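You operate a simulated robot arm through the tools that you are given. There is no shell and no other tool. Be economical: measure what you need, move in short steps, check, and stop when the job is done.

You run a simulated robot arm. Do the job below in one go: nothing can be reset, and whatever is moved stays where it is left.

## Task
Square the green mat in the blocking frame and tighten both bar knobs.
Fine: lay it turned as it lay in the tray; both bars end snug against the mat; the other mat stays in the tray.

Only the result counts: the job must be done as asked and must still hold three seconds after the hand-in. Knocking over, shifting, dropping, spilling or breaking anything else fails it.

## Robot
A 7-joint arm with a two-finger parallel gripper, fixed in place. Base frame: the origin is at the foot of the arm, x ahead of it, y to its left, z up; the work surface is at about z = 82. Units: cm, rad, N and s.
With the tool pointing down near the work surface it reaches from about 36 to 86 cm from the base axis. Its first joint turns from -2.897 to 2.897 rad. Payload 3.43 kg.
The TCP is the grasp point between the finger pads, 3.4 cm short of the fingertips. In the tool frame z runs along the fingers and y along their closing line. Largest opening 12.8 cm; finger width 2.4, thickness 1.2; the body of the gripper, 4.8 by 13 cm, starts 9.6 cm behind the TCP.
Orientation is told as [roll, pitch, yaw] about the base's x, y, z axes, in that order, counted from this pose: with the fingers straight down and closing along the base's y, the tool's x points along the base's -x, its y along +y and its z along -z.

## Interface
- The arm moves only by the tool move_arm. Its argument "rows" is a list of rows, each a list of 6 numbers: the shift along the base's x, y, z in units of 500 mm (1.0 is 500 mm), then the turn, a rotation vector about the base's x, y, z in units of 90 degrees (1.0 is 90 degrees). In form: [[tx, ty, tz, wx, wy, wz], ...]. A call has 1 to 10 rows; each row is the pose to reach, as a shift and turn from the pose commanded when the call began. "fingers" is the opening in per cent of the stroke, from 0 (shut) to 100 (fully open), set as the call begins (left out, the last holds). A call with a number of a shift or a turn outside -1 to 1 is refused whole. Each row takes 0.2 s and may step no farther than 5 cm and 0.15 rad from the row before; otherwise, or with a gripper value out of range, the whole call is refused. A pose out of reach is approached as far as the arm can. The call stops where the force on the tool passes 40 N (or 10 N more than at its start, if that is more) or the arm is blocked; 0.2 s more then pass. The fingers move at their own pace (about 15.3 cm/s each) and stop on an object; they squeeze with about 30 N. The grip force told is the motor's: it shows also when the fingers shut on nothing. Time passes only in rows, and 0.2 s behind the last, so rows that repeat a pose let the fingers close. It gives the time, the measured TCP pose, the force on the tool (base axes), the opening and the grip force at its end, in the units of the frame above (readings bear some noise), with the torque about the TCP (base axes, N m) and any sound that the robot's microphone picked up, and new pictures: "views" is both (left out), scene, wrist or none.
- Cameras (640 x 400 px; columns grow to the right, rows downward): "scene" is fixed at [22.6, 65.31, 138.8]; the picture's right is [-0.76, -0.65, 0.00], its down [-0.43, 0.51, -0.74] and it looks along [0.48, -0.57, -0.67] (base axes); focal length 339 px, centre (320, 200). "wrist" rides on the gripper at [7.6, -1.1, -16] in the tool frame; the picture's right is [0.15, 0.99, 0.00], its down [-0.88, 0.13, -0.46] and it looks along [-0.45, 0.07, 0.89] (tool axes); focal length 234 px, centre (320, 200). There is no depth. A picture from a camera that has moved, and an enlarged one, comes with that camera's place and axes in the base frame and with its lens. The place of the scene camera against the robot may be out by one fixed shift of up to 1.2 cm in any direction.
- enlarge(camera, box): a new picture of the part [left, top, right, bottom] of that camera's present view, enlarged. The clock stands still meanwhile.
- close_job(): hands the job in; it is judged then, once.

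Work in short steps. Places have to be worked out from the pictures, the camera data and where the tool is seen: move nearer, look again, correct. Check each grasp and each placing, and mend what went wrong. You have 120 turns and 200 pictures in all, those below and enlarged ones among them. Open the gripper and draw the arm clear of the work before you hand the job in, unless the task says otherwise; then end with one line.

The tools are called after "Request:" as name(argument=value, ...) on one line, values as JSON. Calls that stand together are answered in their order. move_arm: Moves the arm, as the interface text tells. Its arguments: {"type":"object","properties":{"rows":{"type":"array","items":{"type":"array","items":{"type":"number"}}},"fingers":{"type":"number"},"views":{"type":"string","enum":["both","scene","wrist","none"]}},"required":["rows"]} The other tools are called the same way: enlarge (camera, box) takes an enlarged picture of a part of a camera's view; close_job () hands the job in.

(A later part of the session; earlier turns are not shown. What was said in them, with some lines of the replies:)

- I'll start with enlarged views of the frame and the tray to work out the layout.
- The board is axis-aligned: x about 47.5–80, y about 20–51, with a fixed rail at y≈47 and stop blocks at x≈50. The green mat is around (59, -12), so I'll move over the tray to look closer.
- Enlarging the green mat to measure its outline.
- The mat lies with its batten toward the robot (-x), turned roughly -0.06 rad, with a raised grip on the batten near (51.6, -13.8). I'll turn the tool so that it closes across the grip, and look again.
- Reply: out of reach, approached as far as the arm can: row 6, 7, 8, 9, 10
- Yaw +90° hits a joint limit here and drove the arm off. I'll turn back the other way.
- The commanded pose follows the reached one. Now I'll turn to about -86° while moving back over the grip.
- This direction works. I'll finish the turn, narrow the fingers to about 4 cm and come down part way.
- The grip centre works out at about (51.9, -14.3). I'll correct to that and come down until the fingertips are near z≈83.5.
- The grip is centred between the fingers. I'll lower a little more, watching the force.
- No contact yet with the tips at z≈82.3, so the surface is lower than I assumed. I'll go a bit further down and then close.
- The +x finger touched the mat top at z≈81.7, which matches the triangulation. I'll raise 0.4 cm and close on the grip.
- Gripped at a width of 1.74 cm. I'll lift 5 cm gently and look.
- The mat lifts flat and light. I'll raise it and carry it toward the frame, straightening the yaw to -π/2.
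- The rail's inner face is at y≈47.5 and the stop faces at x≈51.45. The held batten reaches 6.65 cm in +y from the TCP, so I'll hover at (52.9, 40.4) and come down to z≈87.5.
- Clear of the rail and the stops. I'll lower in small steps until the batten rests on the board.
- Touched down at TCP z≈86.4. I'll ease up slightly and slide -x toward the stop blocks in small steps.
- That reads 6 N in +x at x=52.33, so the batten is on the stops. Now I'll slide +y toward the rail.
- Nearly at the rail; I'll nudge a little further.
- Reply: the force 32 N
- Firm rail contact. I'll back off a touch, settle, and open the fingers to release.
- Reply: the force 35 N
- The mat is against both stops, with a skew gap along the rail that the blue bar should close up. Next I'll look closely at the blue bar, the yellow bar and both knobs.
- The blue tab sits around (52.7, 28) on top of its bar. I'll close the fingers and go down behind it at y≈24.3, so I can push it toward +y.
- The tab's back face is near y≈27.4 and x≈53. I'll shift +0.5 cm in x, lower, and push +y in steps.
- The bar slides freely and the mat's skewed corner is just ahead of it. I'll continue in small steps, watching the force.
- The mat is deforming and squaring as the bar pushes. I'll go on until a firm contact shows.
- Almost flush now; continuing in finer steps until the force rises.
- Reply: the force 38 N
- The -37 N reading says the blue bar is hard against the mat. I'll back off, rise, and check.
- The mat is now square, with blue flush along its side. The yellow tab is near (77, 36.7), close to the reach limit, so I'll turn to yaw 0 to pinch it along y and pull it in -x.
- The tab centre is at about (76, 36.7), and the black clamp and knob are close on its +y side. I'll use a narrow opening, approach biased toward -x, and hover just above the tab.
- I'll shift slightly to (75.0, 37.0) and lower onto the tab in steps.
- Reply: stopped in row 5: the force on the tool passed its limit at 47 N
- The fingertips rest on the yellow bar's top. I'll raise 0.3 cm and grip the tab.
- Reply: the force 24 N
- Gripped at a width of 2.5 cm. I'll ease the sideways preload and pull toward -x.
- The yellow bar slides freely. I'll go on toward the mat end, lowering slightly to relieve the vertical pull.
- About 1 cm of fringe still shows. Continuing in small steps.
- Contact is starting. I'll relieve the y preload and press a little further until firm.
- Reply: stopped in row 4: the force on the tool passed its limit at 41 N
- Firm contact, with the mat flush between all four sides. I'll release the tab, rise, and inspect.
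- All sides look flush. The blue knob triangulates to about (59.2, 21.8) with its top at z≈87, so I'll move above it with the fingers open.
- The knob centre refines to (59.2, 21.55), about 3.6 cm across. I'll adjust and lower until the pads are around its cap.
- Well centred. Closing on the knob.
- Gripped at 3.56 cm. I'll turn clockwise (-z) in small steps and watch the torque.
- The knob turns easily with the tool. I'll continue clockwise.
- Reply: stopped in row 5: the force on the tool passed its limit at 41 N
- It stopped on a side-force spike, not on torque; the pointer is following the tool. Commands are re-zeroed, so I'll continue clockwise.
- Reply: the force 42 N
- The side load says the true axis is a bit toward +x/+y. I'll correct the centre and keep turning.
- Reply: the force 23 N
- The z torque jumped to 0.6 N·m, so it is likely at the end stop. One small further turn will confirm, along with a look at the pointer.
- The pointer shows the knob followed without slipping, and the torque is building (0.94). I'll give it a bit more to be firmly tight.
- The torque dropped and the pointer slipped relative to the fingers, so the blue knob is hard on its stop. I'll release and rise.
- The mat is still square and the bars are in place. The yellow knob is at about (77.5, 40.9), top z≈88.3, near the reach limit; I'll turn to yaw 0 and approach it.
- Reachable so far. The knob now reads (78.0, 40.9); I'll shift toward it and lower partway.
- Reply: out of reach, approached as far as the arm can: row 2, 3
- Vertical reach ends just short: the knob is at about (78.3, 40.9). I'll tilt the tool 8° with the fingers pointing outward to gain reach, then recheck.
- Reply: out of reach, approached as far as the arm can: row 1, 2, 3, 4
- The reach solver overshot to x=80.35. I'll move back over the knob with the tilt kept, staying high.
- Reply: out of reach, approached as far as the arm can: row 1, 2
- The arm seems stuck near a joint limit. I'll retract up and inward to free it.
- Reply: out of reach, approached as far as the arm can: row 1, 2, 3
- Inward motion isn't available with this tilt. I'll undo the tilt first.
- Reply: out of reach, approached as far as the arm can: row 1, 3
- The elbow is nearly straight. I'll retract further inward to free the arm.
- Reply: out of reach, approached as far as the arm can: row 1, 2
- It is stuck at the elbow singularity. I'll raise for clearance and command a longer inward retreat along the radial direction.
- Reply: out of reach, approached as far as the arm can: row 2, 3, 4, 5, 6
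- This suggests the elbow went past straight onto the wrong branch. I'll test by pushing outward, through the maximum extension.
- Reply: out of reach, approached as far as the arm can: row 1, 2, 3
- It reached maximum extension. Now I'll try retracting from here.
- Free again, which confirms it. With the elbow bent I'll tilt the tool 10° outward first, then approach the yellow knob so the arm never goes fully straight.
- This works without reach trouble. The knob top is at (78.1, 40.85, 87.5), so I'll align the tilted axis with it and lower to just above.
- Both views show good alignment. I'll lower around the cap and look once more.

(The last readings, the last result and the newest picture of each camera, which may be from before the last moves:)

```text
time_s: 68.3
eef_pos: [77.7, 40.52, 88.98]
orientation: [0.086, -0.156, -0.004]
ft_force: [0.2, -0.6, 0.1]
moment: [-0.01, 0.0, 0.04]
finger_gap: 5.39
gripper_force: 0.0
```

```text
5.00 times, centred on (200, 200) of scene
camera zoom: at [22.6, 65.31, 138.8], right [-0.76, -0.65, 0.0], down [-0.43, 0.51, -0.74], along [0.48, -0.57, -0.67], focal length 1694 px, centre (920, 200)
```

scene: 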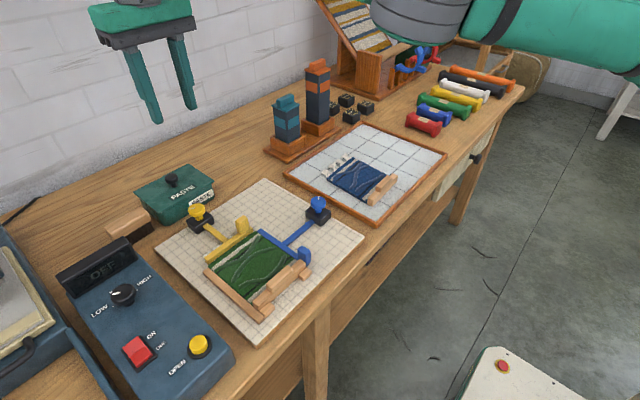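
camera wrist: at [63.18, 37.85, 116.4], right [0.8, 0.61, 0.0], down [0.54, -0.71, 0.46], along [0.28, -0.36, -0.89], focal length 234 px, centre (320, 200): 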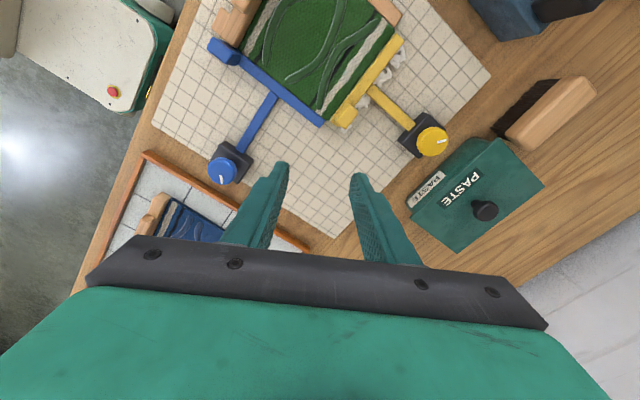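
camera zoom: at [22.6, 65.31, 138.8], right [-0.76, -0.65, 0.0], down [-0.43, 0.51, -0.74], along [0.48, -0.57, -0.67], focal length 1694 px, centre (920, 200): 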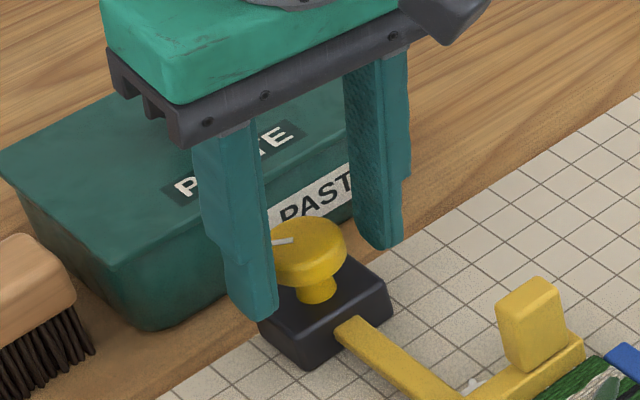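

The knob appears at the same spot in the wrist view as the blue one did when gripped well. Closing.

Request:
move_arm(rows=[[0, 0, 0, 0, 0, 0], [0, 0, 0, 0, 0, 0], [0, 0, 0, 0, 0, 0]], fingers=0, views="none")

```text
time_s: 69.1
eef_pos: [77.67, 40.75, 88.99]
orientation: [0.087, -0.156, -0.003]
ft_force: [6.7, 15.3, -4.8]
moment: [0.66, -0.52, 0.12]
finger_gap: 3.53
gripper_force: 45.3
```

Gripped at 3.53 cm. I'll turn clockwise about the tilted tool axis in small steps.

Request:
move_arm(rows=[[0, 0.002, 0, 0.009, 0.005, -0.06], [0, 0.002, 0, 0.019, 0.0105, -0.12], [0, 0.002, 0, 0.028, 0.016, -0.18], [0, 0.002, 0, 0.038, 0.021, -0.24], [0, 0.002, 0, 0.047, 0.0265, -0.3]], views="none")

Request:
enlarge(camera="wrist", box=[220, 80, 420, 260])

```text
time_s: 70.3
eef_pos: [77.65, 40.94, 89.0]
orientation: [0.154, -0.101, -0.462]
ft_force: [3.1, 6.7, -6.2]
moment: [0.29, -0.85, 0.05]
finger_gap: 3.49
gripper_force: 44.4
stopped in row 5: the force on the tool passed its limit at 41 N (the readings are from after the stop); the commanded pose is now the measured one
```

```text
2.22 times, centred on (320, 170) of wrist
camera zoom: at [67.89, 41.9, 103.83], right [0.29, 0.95, 0.14], down [0.77, -0.32, 0.56], along [0.57, -0.06, -0.82], focal length 520 px, centre (320, 267)
```

zoom: 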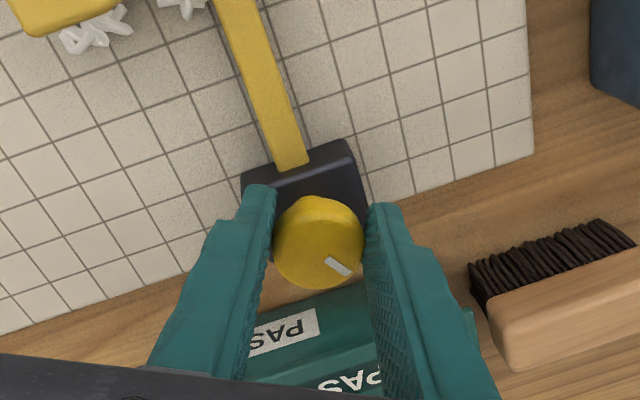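

The pointer follows. The stop was only side load, so I'll continue.

Request:
move_arm(rows=[[0, 0, 0, 0.009, 0.005, -0.06], [0, 0, 0, 0.019, 0.0105, -0.12], [0, 0, 0, 0.028, 0.016, -0.18], [0, 0, 0, 0.038, 0.021, -0.24], [0, 0, 0, 0.047, 0.0265, -0.3]], views="none")

```text
time_s: 71.2
eef_pos: [77.76, 41.15, 89.11]
orientation: [0.184, -0.049, -0.78]
ft_force: [9.2, 8.0, -10.8]
moment: [0.19, -0.28, 0.09]
finger_gap: 3.49
gripper_force: 44.9
stopped in row 4: the force on the tool passed its limit at 41 N (the readings are from after the stop); the commanded pose is now the measured one
```

Continuing, with a small centre correction toward +x/+y.

Request:
move_arm(rows=[[0.001, 0.001, -0.001, 0.009, 0.005, -0.06], [0.002, 0.002, -0.002, 0.019, 0.0105, -0.12], [0.003, 0.003, -0.003, 0.028, 0.016, -0.18], [0.004, 0.003, -0.004, 0.038, 0.021, -0.24], [0.005, 0.003, -0.004, 0.047, 0.0265, -0.3]], views="none")

Request:
enlarge(camera="wrist", box=[220, 80, 420, 260])

```text
time_s: 72.4
eef_pos: [78.09, 41.41, 89.24]
orientation: [0.189, 0.037, -1.253]
ft_force: [-0.2, 2.9, 24.1]
moment: [-0.79, -0.53, 0.0]
finger_gap: 3.49
gripper_force: 44.5
```

```text
2.22 times, centred on (320, 170) of wrist
camera zoom: at [71.93, 46.83, 104.93], right [0.88, 0.44, 0.19], down [0.32, -0.84, 0.44], along [0.35, -0.33, -0.88], focal length 520 px, centre (320, 267)
```

zoom: 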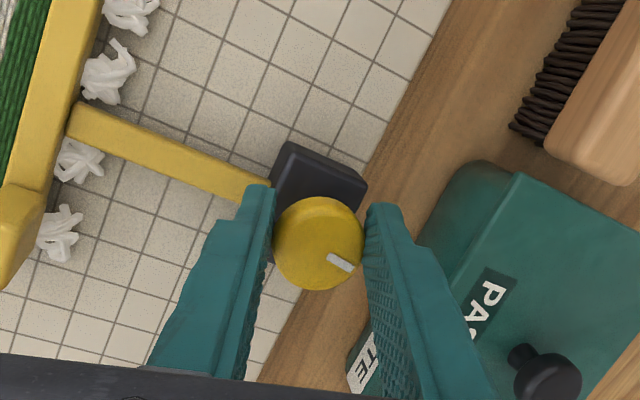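

Turned 1.25 rad so far, with the pointer still following. I'll relieve z and continue.

Request:
move_arm(rows=[[0, 0, 0.003, 0.009, 0.005, -0.06], [0, 0, 0.003, 0.019, 0.0105, -0.12], [0, 0, 0.003, 0.028, 0.016, -0.18], [0, 0, 0.003, 0.038, 0.021, -0.24], [0, 0, 0.003, 0.047, 0.0265, -0.3]], views="none")

```text
time_s: 73.0
eef_pos: [78.22, 41.5, 89.23]
orientation: [0.187, 0.063, -1.416]
ft_force: [7.9, -2.7, -7.0]
moment: [1.05, -0.22, 0.02]
finger_gap: 3.5
gripper_force: 44.5
stopped in row 2: the force on the tool passed its limit at 41 N (the readings are from after the stop); the commanded pose is now the measured one
```

Request:
move_arm(rows=[[0.002, 0, 0, 0.009, 0.005, -0.06], [0.003, 0, -0.001, 0.019, 0.0105, -0.12], [0.004, 0, -0.001, 0.028, 0.016, -0.18], [0.005, 0, -0.001, 0.038, 0.021, -0.24], [0.006, 0, -0.001, 0.047, 0.0265, -0.3]], views="none")

Request:
enlarge(camera="wrist", box=[220, 80, 420, 260])

```text
time_s: 74.2
eef_pos: [78.43, 41.46, 89.2]
orientation: [0.14, 0.136, -1.896]
ft_force: [16.8, -1.8, 3.5]
moment: [-1.04, -0.83, 0.07]
finger_gap: 3.51
gripper_force: 44.9
```

```text
2.22 times, centred on (320, 170) of wrist
camera zoom: at [77.01, 47.63, 105.82], right [0.97, -0.19, 0.16], down [-0.24, -0.91, 0.35], along [0.08, -0.37, -0.93], focal length 520 px, centre (320, 267)
```

zoom: 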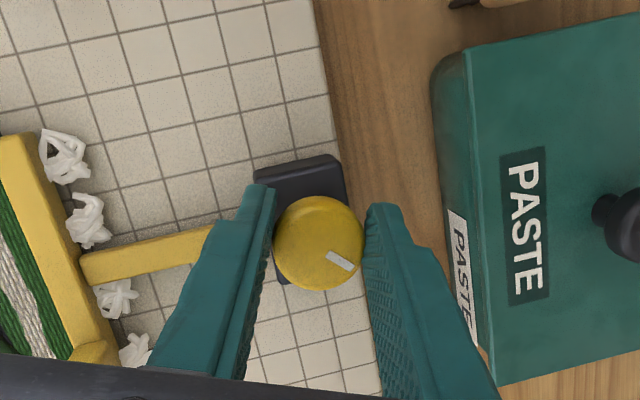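

At about 1.9 rad the pointer still follows with low torque. I'll continue to the stop.

Request:
move_arm(rows=[[0.002, 0, 0, 0.006, 0.0035, -0.04], [0.003, 0, 0, 0.0126, 0.007, -0.08], [0.004, 0, 0, 0.019, 0.0105, -0.12], [0.004, 0, 0, 0.025, 0.014, -0.16], [0.004, 0, 0, 0.031, 0.0175, -0.2]], views="none")

Request:
enlarge(camera="wrist", box=[220, 80, 420, 260])

```text
time_s: 75.4
eef_pos: [78.76, 41.38, 89.26]
orientation: [0.092, 0.168, -2.215]
ft_force: [27.1, -4.5, 14.2]
moment: [-0.04, -1.04, 0.85]
finger_gap: 3.54
gripper_force: 45.2
```

```text
2.22 times, centred on (320, 170) of wrist
camera zoom: at [79.57, 46.87, 106.11], right [0.86, -0.49, 0.11], down [-0.5, -0.81, 0.31], along [-0.06, -0.33, -0.94], focal length 520 px, centre (320, 267)
```

zoom: 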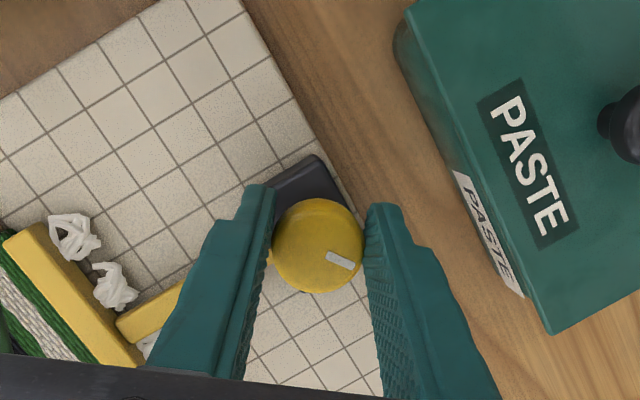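

The torque rose to 0.85, so the stop is reached. I'll add a little more, as with blue, to make it firm.

Request:
move_arm(rows=[[0.003, 0, 0, 0.006, 0.0035, -0.04], [0.003, 0, 0, 0.0126, 0.007, -0.08], [0.003, 0, 0, 0.0173, 0.0095, -0.11]], views="none")

Request:
enlarge(camera="wrist", box=[220, 80, 420, 260])

```text
time_s: 76.2
eef_pos: [78.9, 41.35, 89.18]
orientation: [0.066, 0.176, -2.394]
ft_force: [29.2, -13.3, 10.2]
moment: [-0.51, -0.97, 0.94]
finger_gap: 3.53
gripper_force: 44.9
```

```text
2.22 times, centred on (320, 170) of wrist
camera zoom: at [80.8, 46.1, 106.14], right [0.77, -0.63, 0.09], down [-0.63, -0.72, 0.3], along [-0.13, -0.29, -0.95], focal length 520 px, centre (320, 267)
```

zoom: 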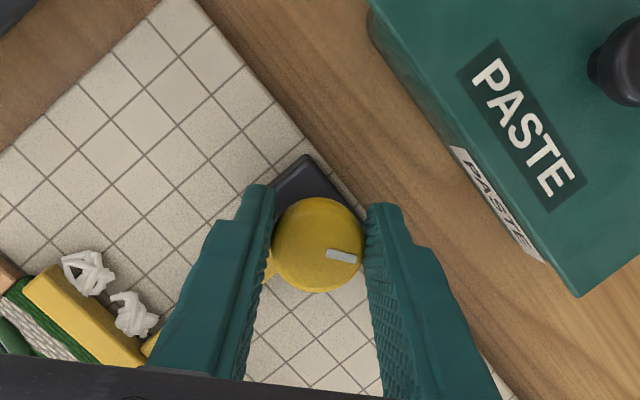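

The fingers slipped on the knob, so yellow is also hard on its stop. I'll release, rise and retreat inward.

Request:
move_arm(rows=[[0, 0, 0, 0, 0, 0], [0, 0, 0, 0, 0, 0]], fingers=42, views="none")

Request:
move_arm(rows=[[-0.005, -0.002, 0.04, 0, 0, 0], [-0.02, -0.01, 0.1, 0, 0, 0], [-0.06, -0.03, 0.17, 0, 0, 0], [-0.12, -0.05, 0.23, -0.02, -0.01, 0.06], [-0.19, -0.08, 0.28, -0.03, -0.02, 0.13], [-0.26, -0.11, 0.33, -0.03, -0.02, 0.2]], views="both")

Request:
enlarge(camera="scene", box=[170, 170, 350, 320])

```text
time_s: 76.8
eef_pos: [78.47, 41.74, 89.15]
orientation: [0.059, 0.174, -2.39]
ft_force: [0.0, 0.2, 0.3]
moment: [0.0, 0.0, -0.03]
finger_gap: 5.38
gripper_force: 0.0
```

```text
time_s: 78.2
eef_pos: [65.64, 36.05, 105.54]
orientation: [0.116, 0.156, -2.068]
ft_force: [0.1, 0.1, -0.1]
moment: [-0.04, 0.01, -0.01]
finger_gap: 5.39
gripper_force: 0.2
camera wrist: at [65.34, 41.88, 122.28], right [0.92, -0.36, 0.14], down [-0.38, -0.87, 0.32], along [0.0, -0.35, -0.94], focal length 234 px, centre (320, 200)
```

scene: 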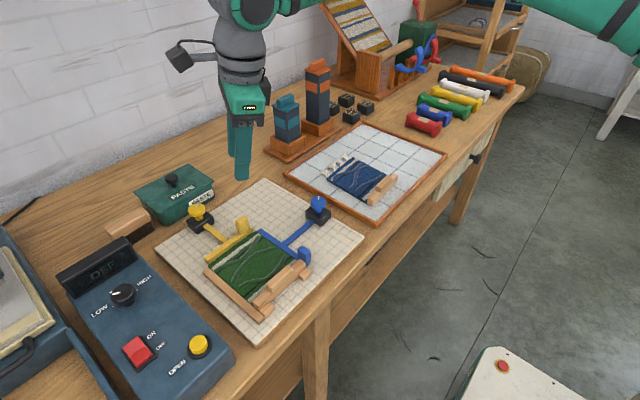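
wrist: 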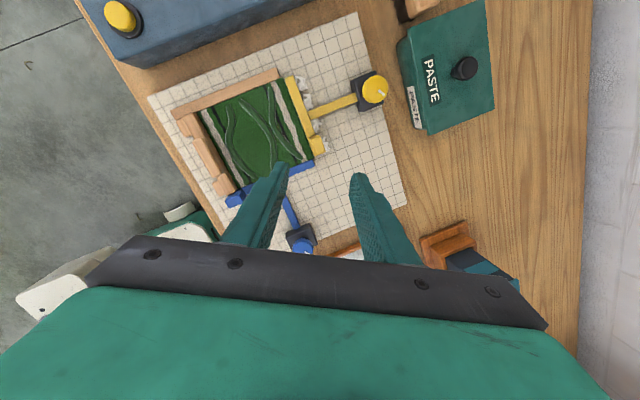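

```text
2.67 times, centred on (260, 245) of scene
camera zoom: at [22.6, 65.31, 138.8], right [-0.76, -0.65, 0.0], down [-0.43, 0.51, -0.74], along [0.48, -0.57, -0.67], focal length 904 px, centre (480, 80)
```

zoom: 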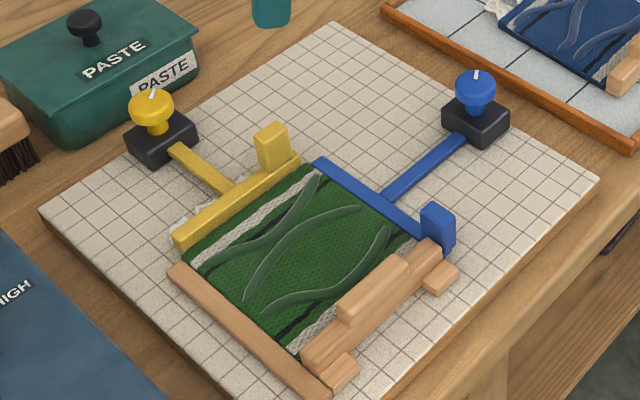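

Everything looks in place. I'll check the contact lines closely before handing in.

Request:
enlarge(camera="wrist", box=[160, 60, 340, 220])

Request:
enlarge(camera="scene", box=[195, 215, 315, 325])

```text
2.50 times, centred on (250, 140) of wrist
camera zoom: at [65.34, 41.88, 122.28], right [0.92, -0.36, 0.14], down [-0.38, -0.87, 0.32], along [0.0, -0.35, -0.94], focal length 585 px, centre (495, 350)
```

zoom: 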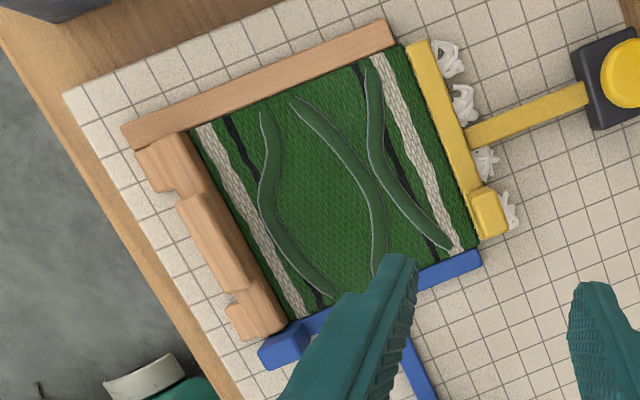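

```text
3.64 times, centred on (255, 270) of scene
camera zoom: at [22.6, 65.31, 138.8], right [-0.76, -0.65, 0.0], down [-0.43, 0.51, -0.74], along [0.48, -0.57, -0.67], focal length 1232 px, centre (556, -54)
```

zoom: 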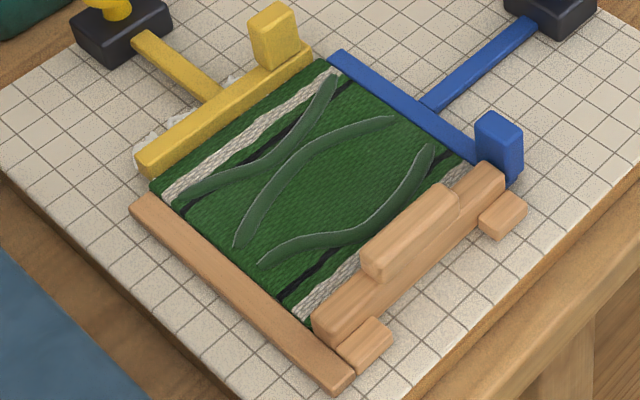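

Top and scene views show the mat flush with the rail, the stops and both bars, and the gripper is open. I'll draw the arm further clear.

Request:
move_arm(rows=[[-0.05, -0.03, 0.06, 0, 0, 0], [-0.1, -0.08, 0.12, 0, 0, 0], [-0.1, -0.14, 0.18, 0, 0, 0]], views="scene")

```text
time_s: 79.0
eef_pos: [60.37, 29.07, 114.88]
orientation: [0.118, 0.156, -2.067]
ft_force: [-0.1, 0.0, -0.6]
moment: [-0.04, 0.02, -0.01]
finger_gap: 5.4
gripper_force: 0.1
```

scene: 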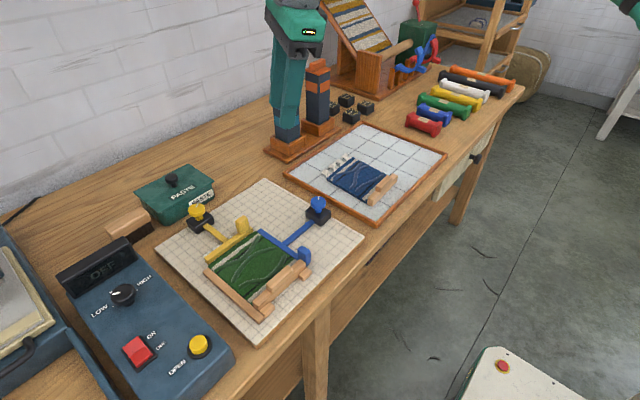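

The arm is clear and nothing else has been disturbed, so I'm handing in.

Request:
close_job()

```text
The job is handed in.
```

The green mat is squared in the blocking frame, turned as it lay in the tray, with both bars snug against it and both knobs turned clockwise to their stops; the blue mat is still in the tray, and the job is handed in.
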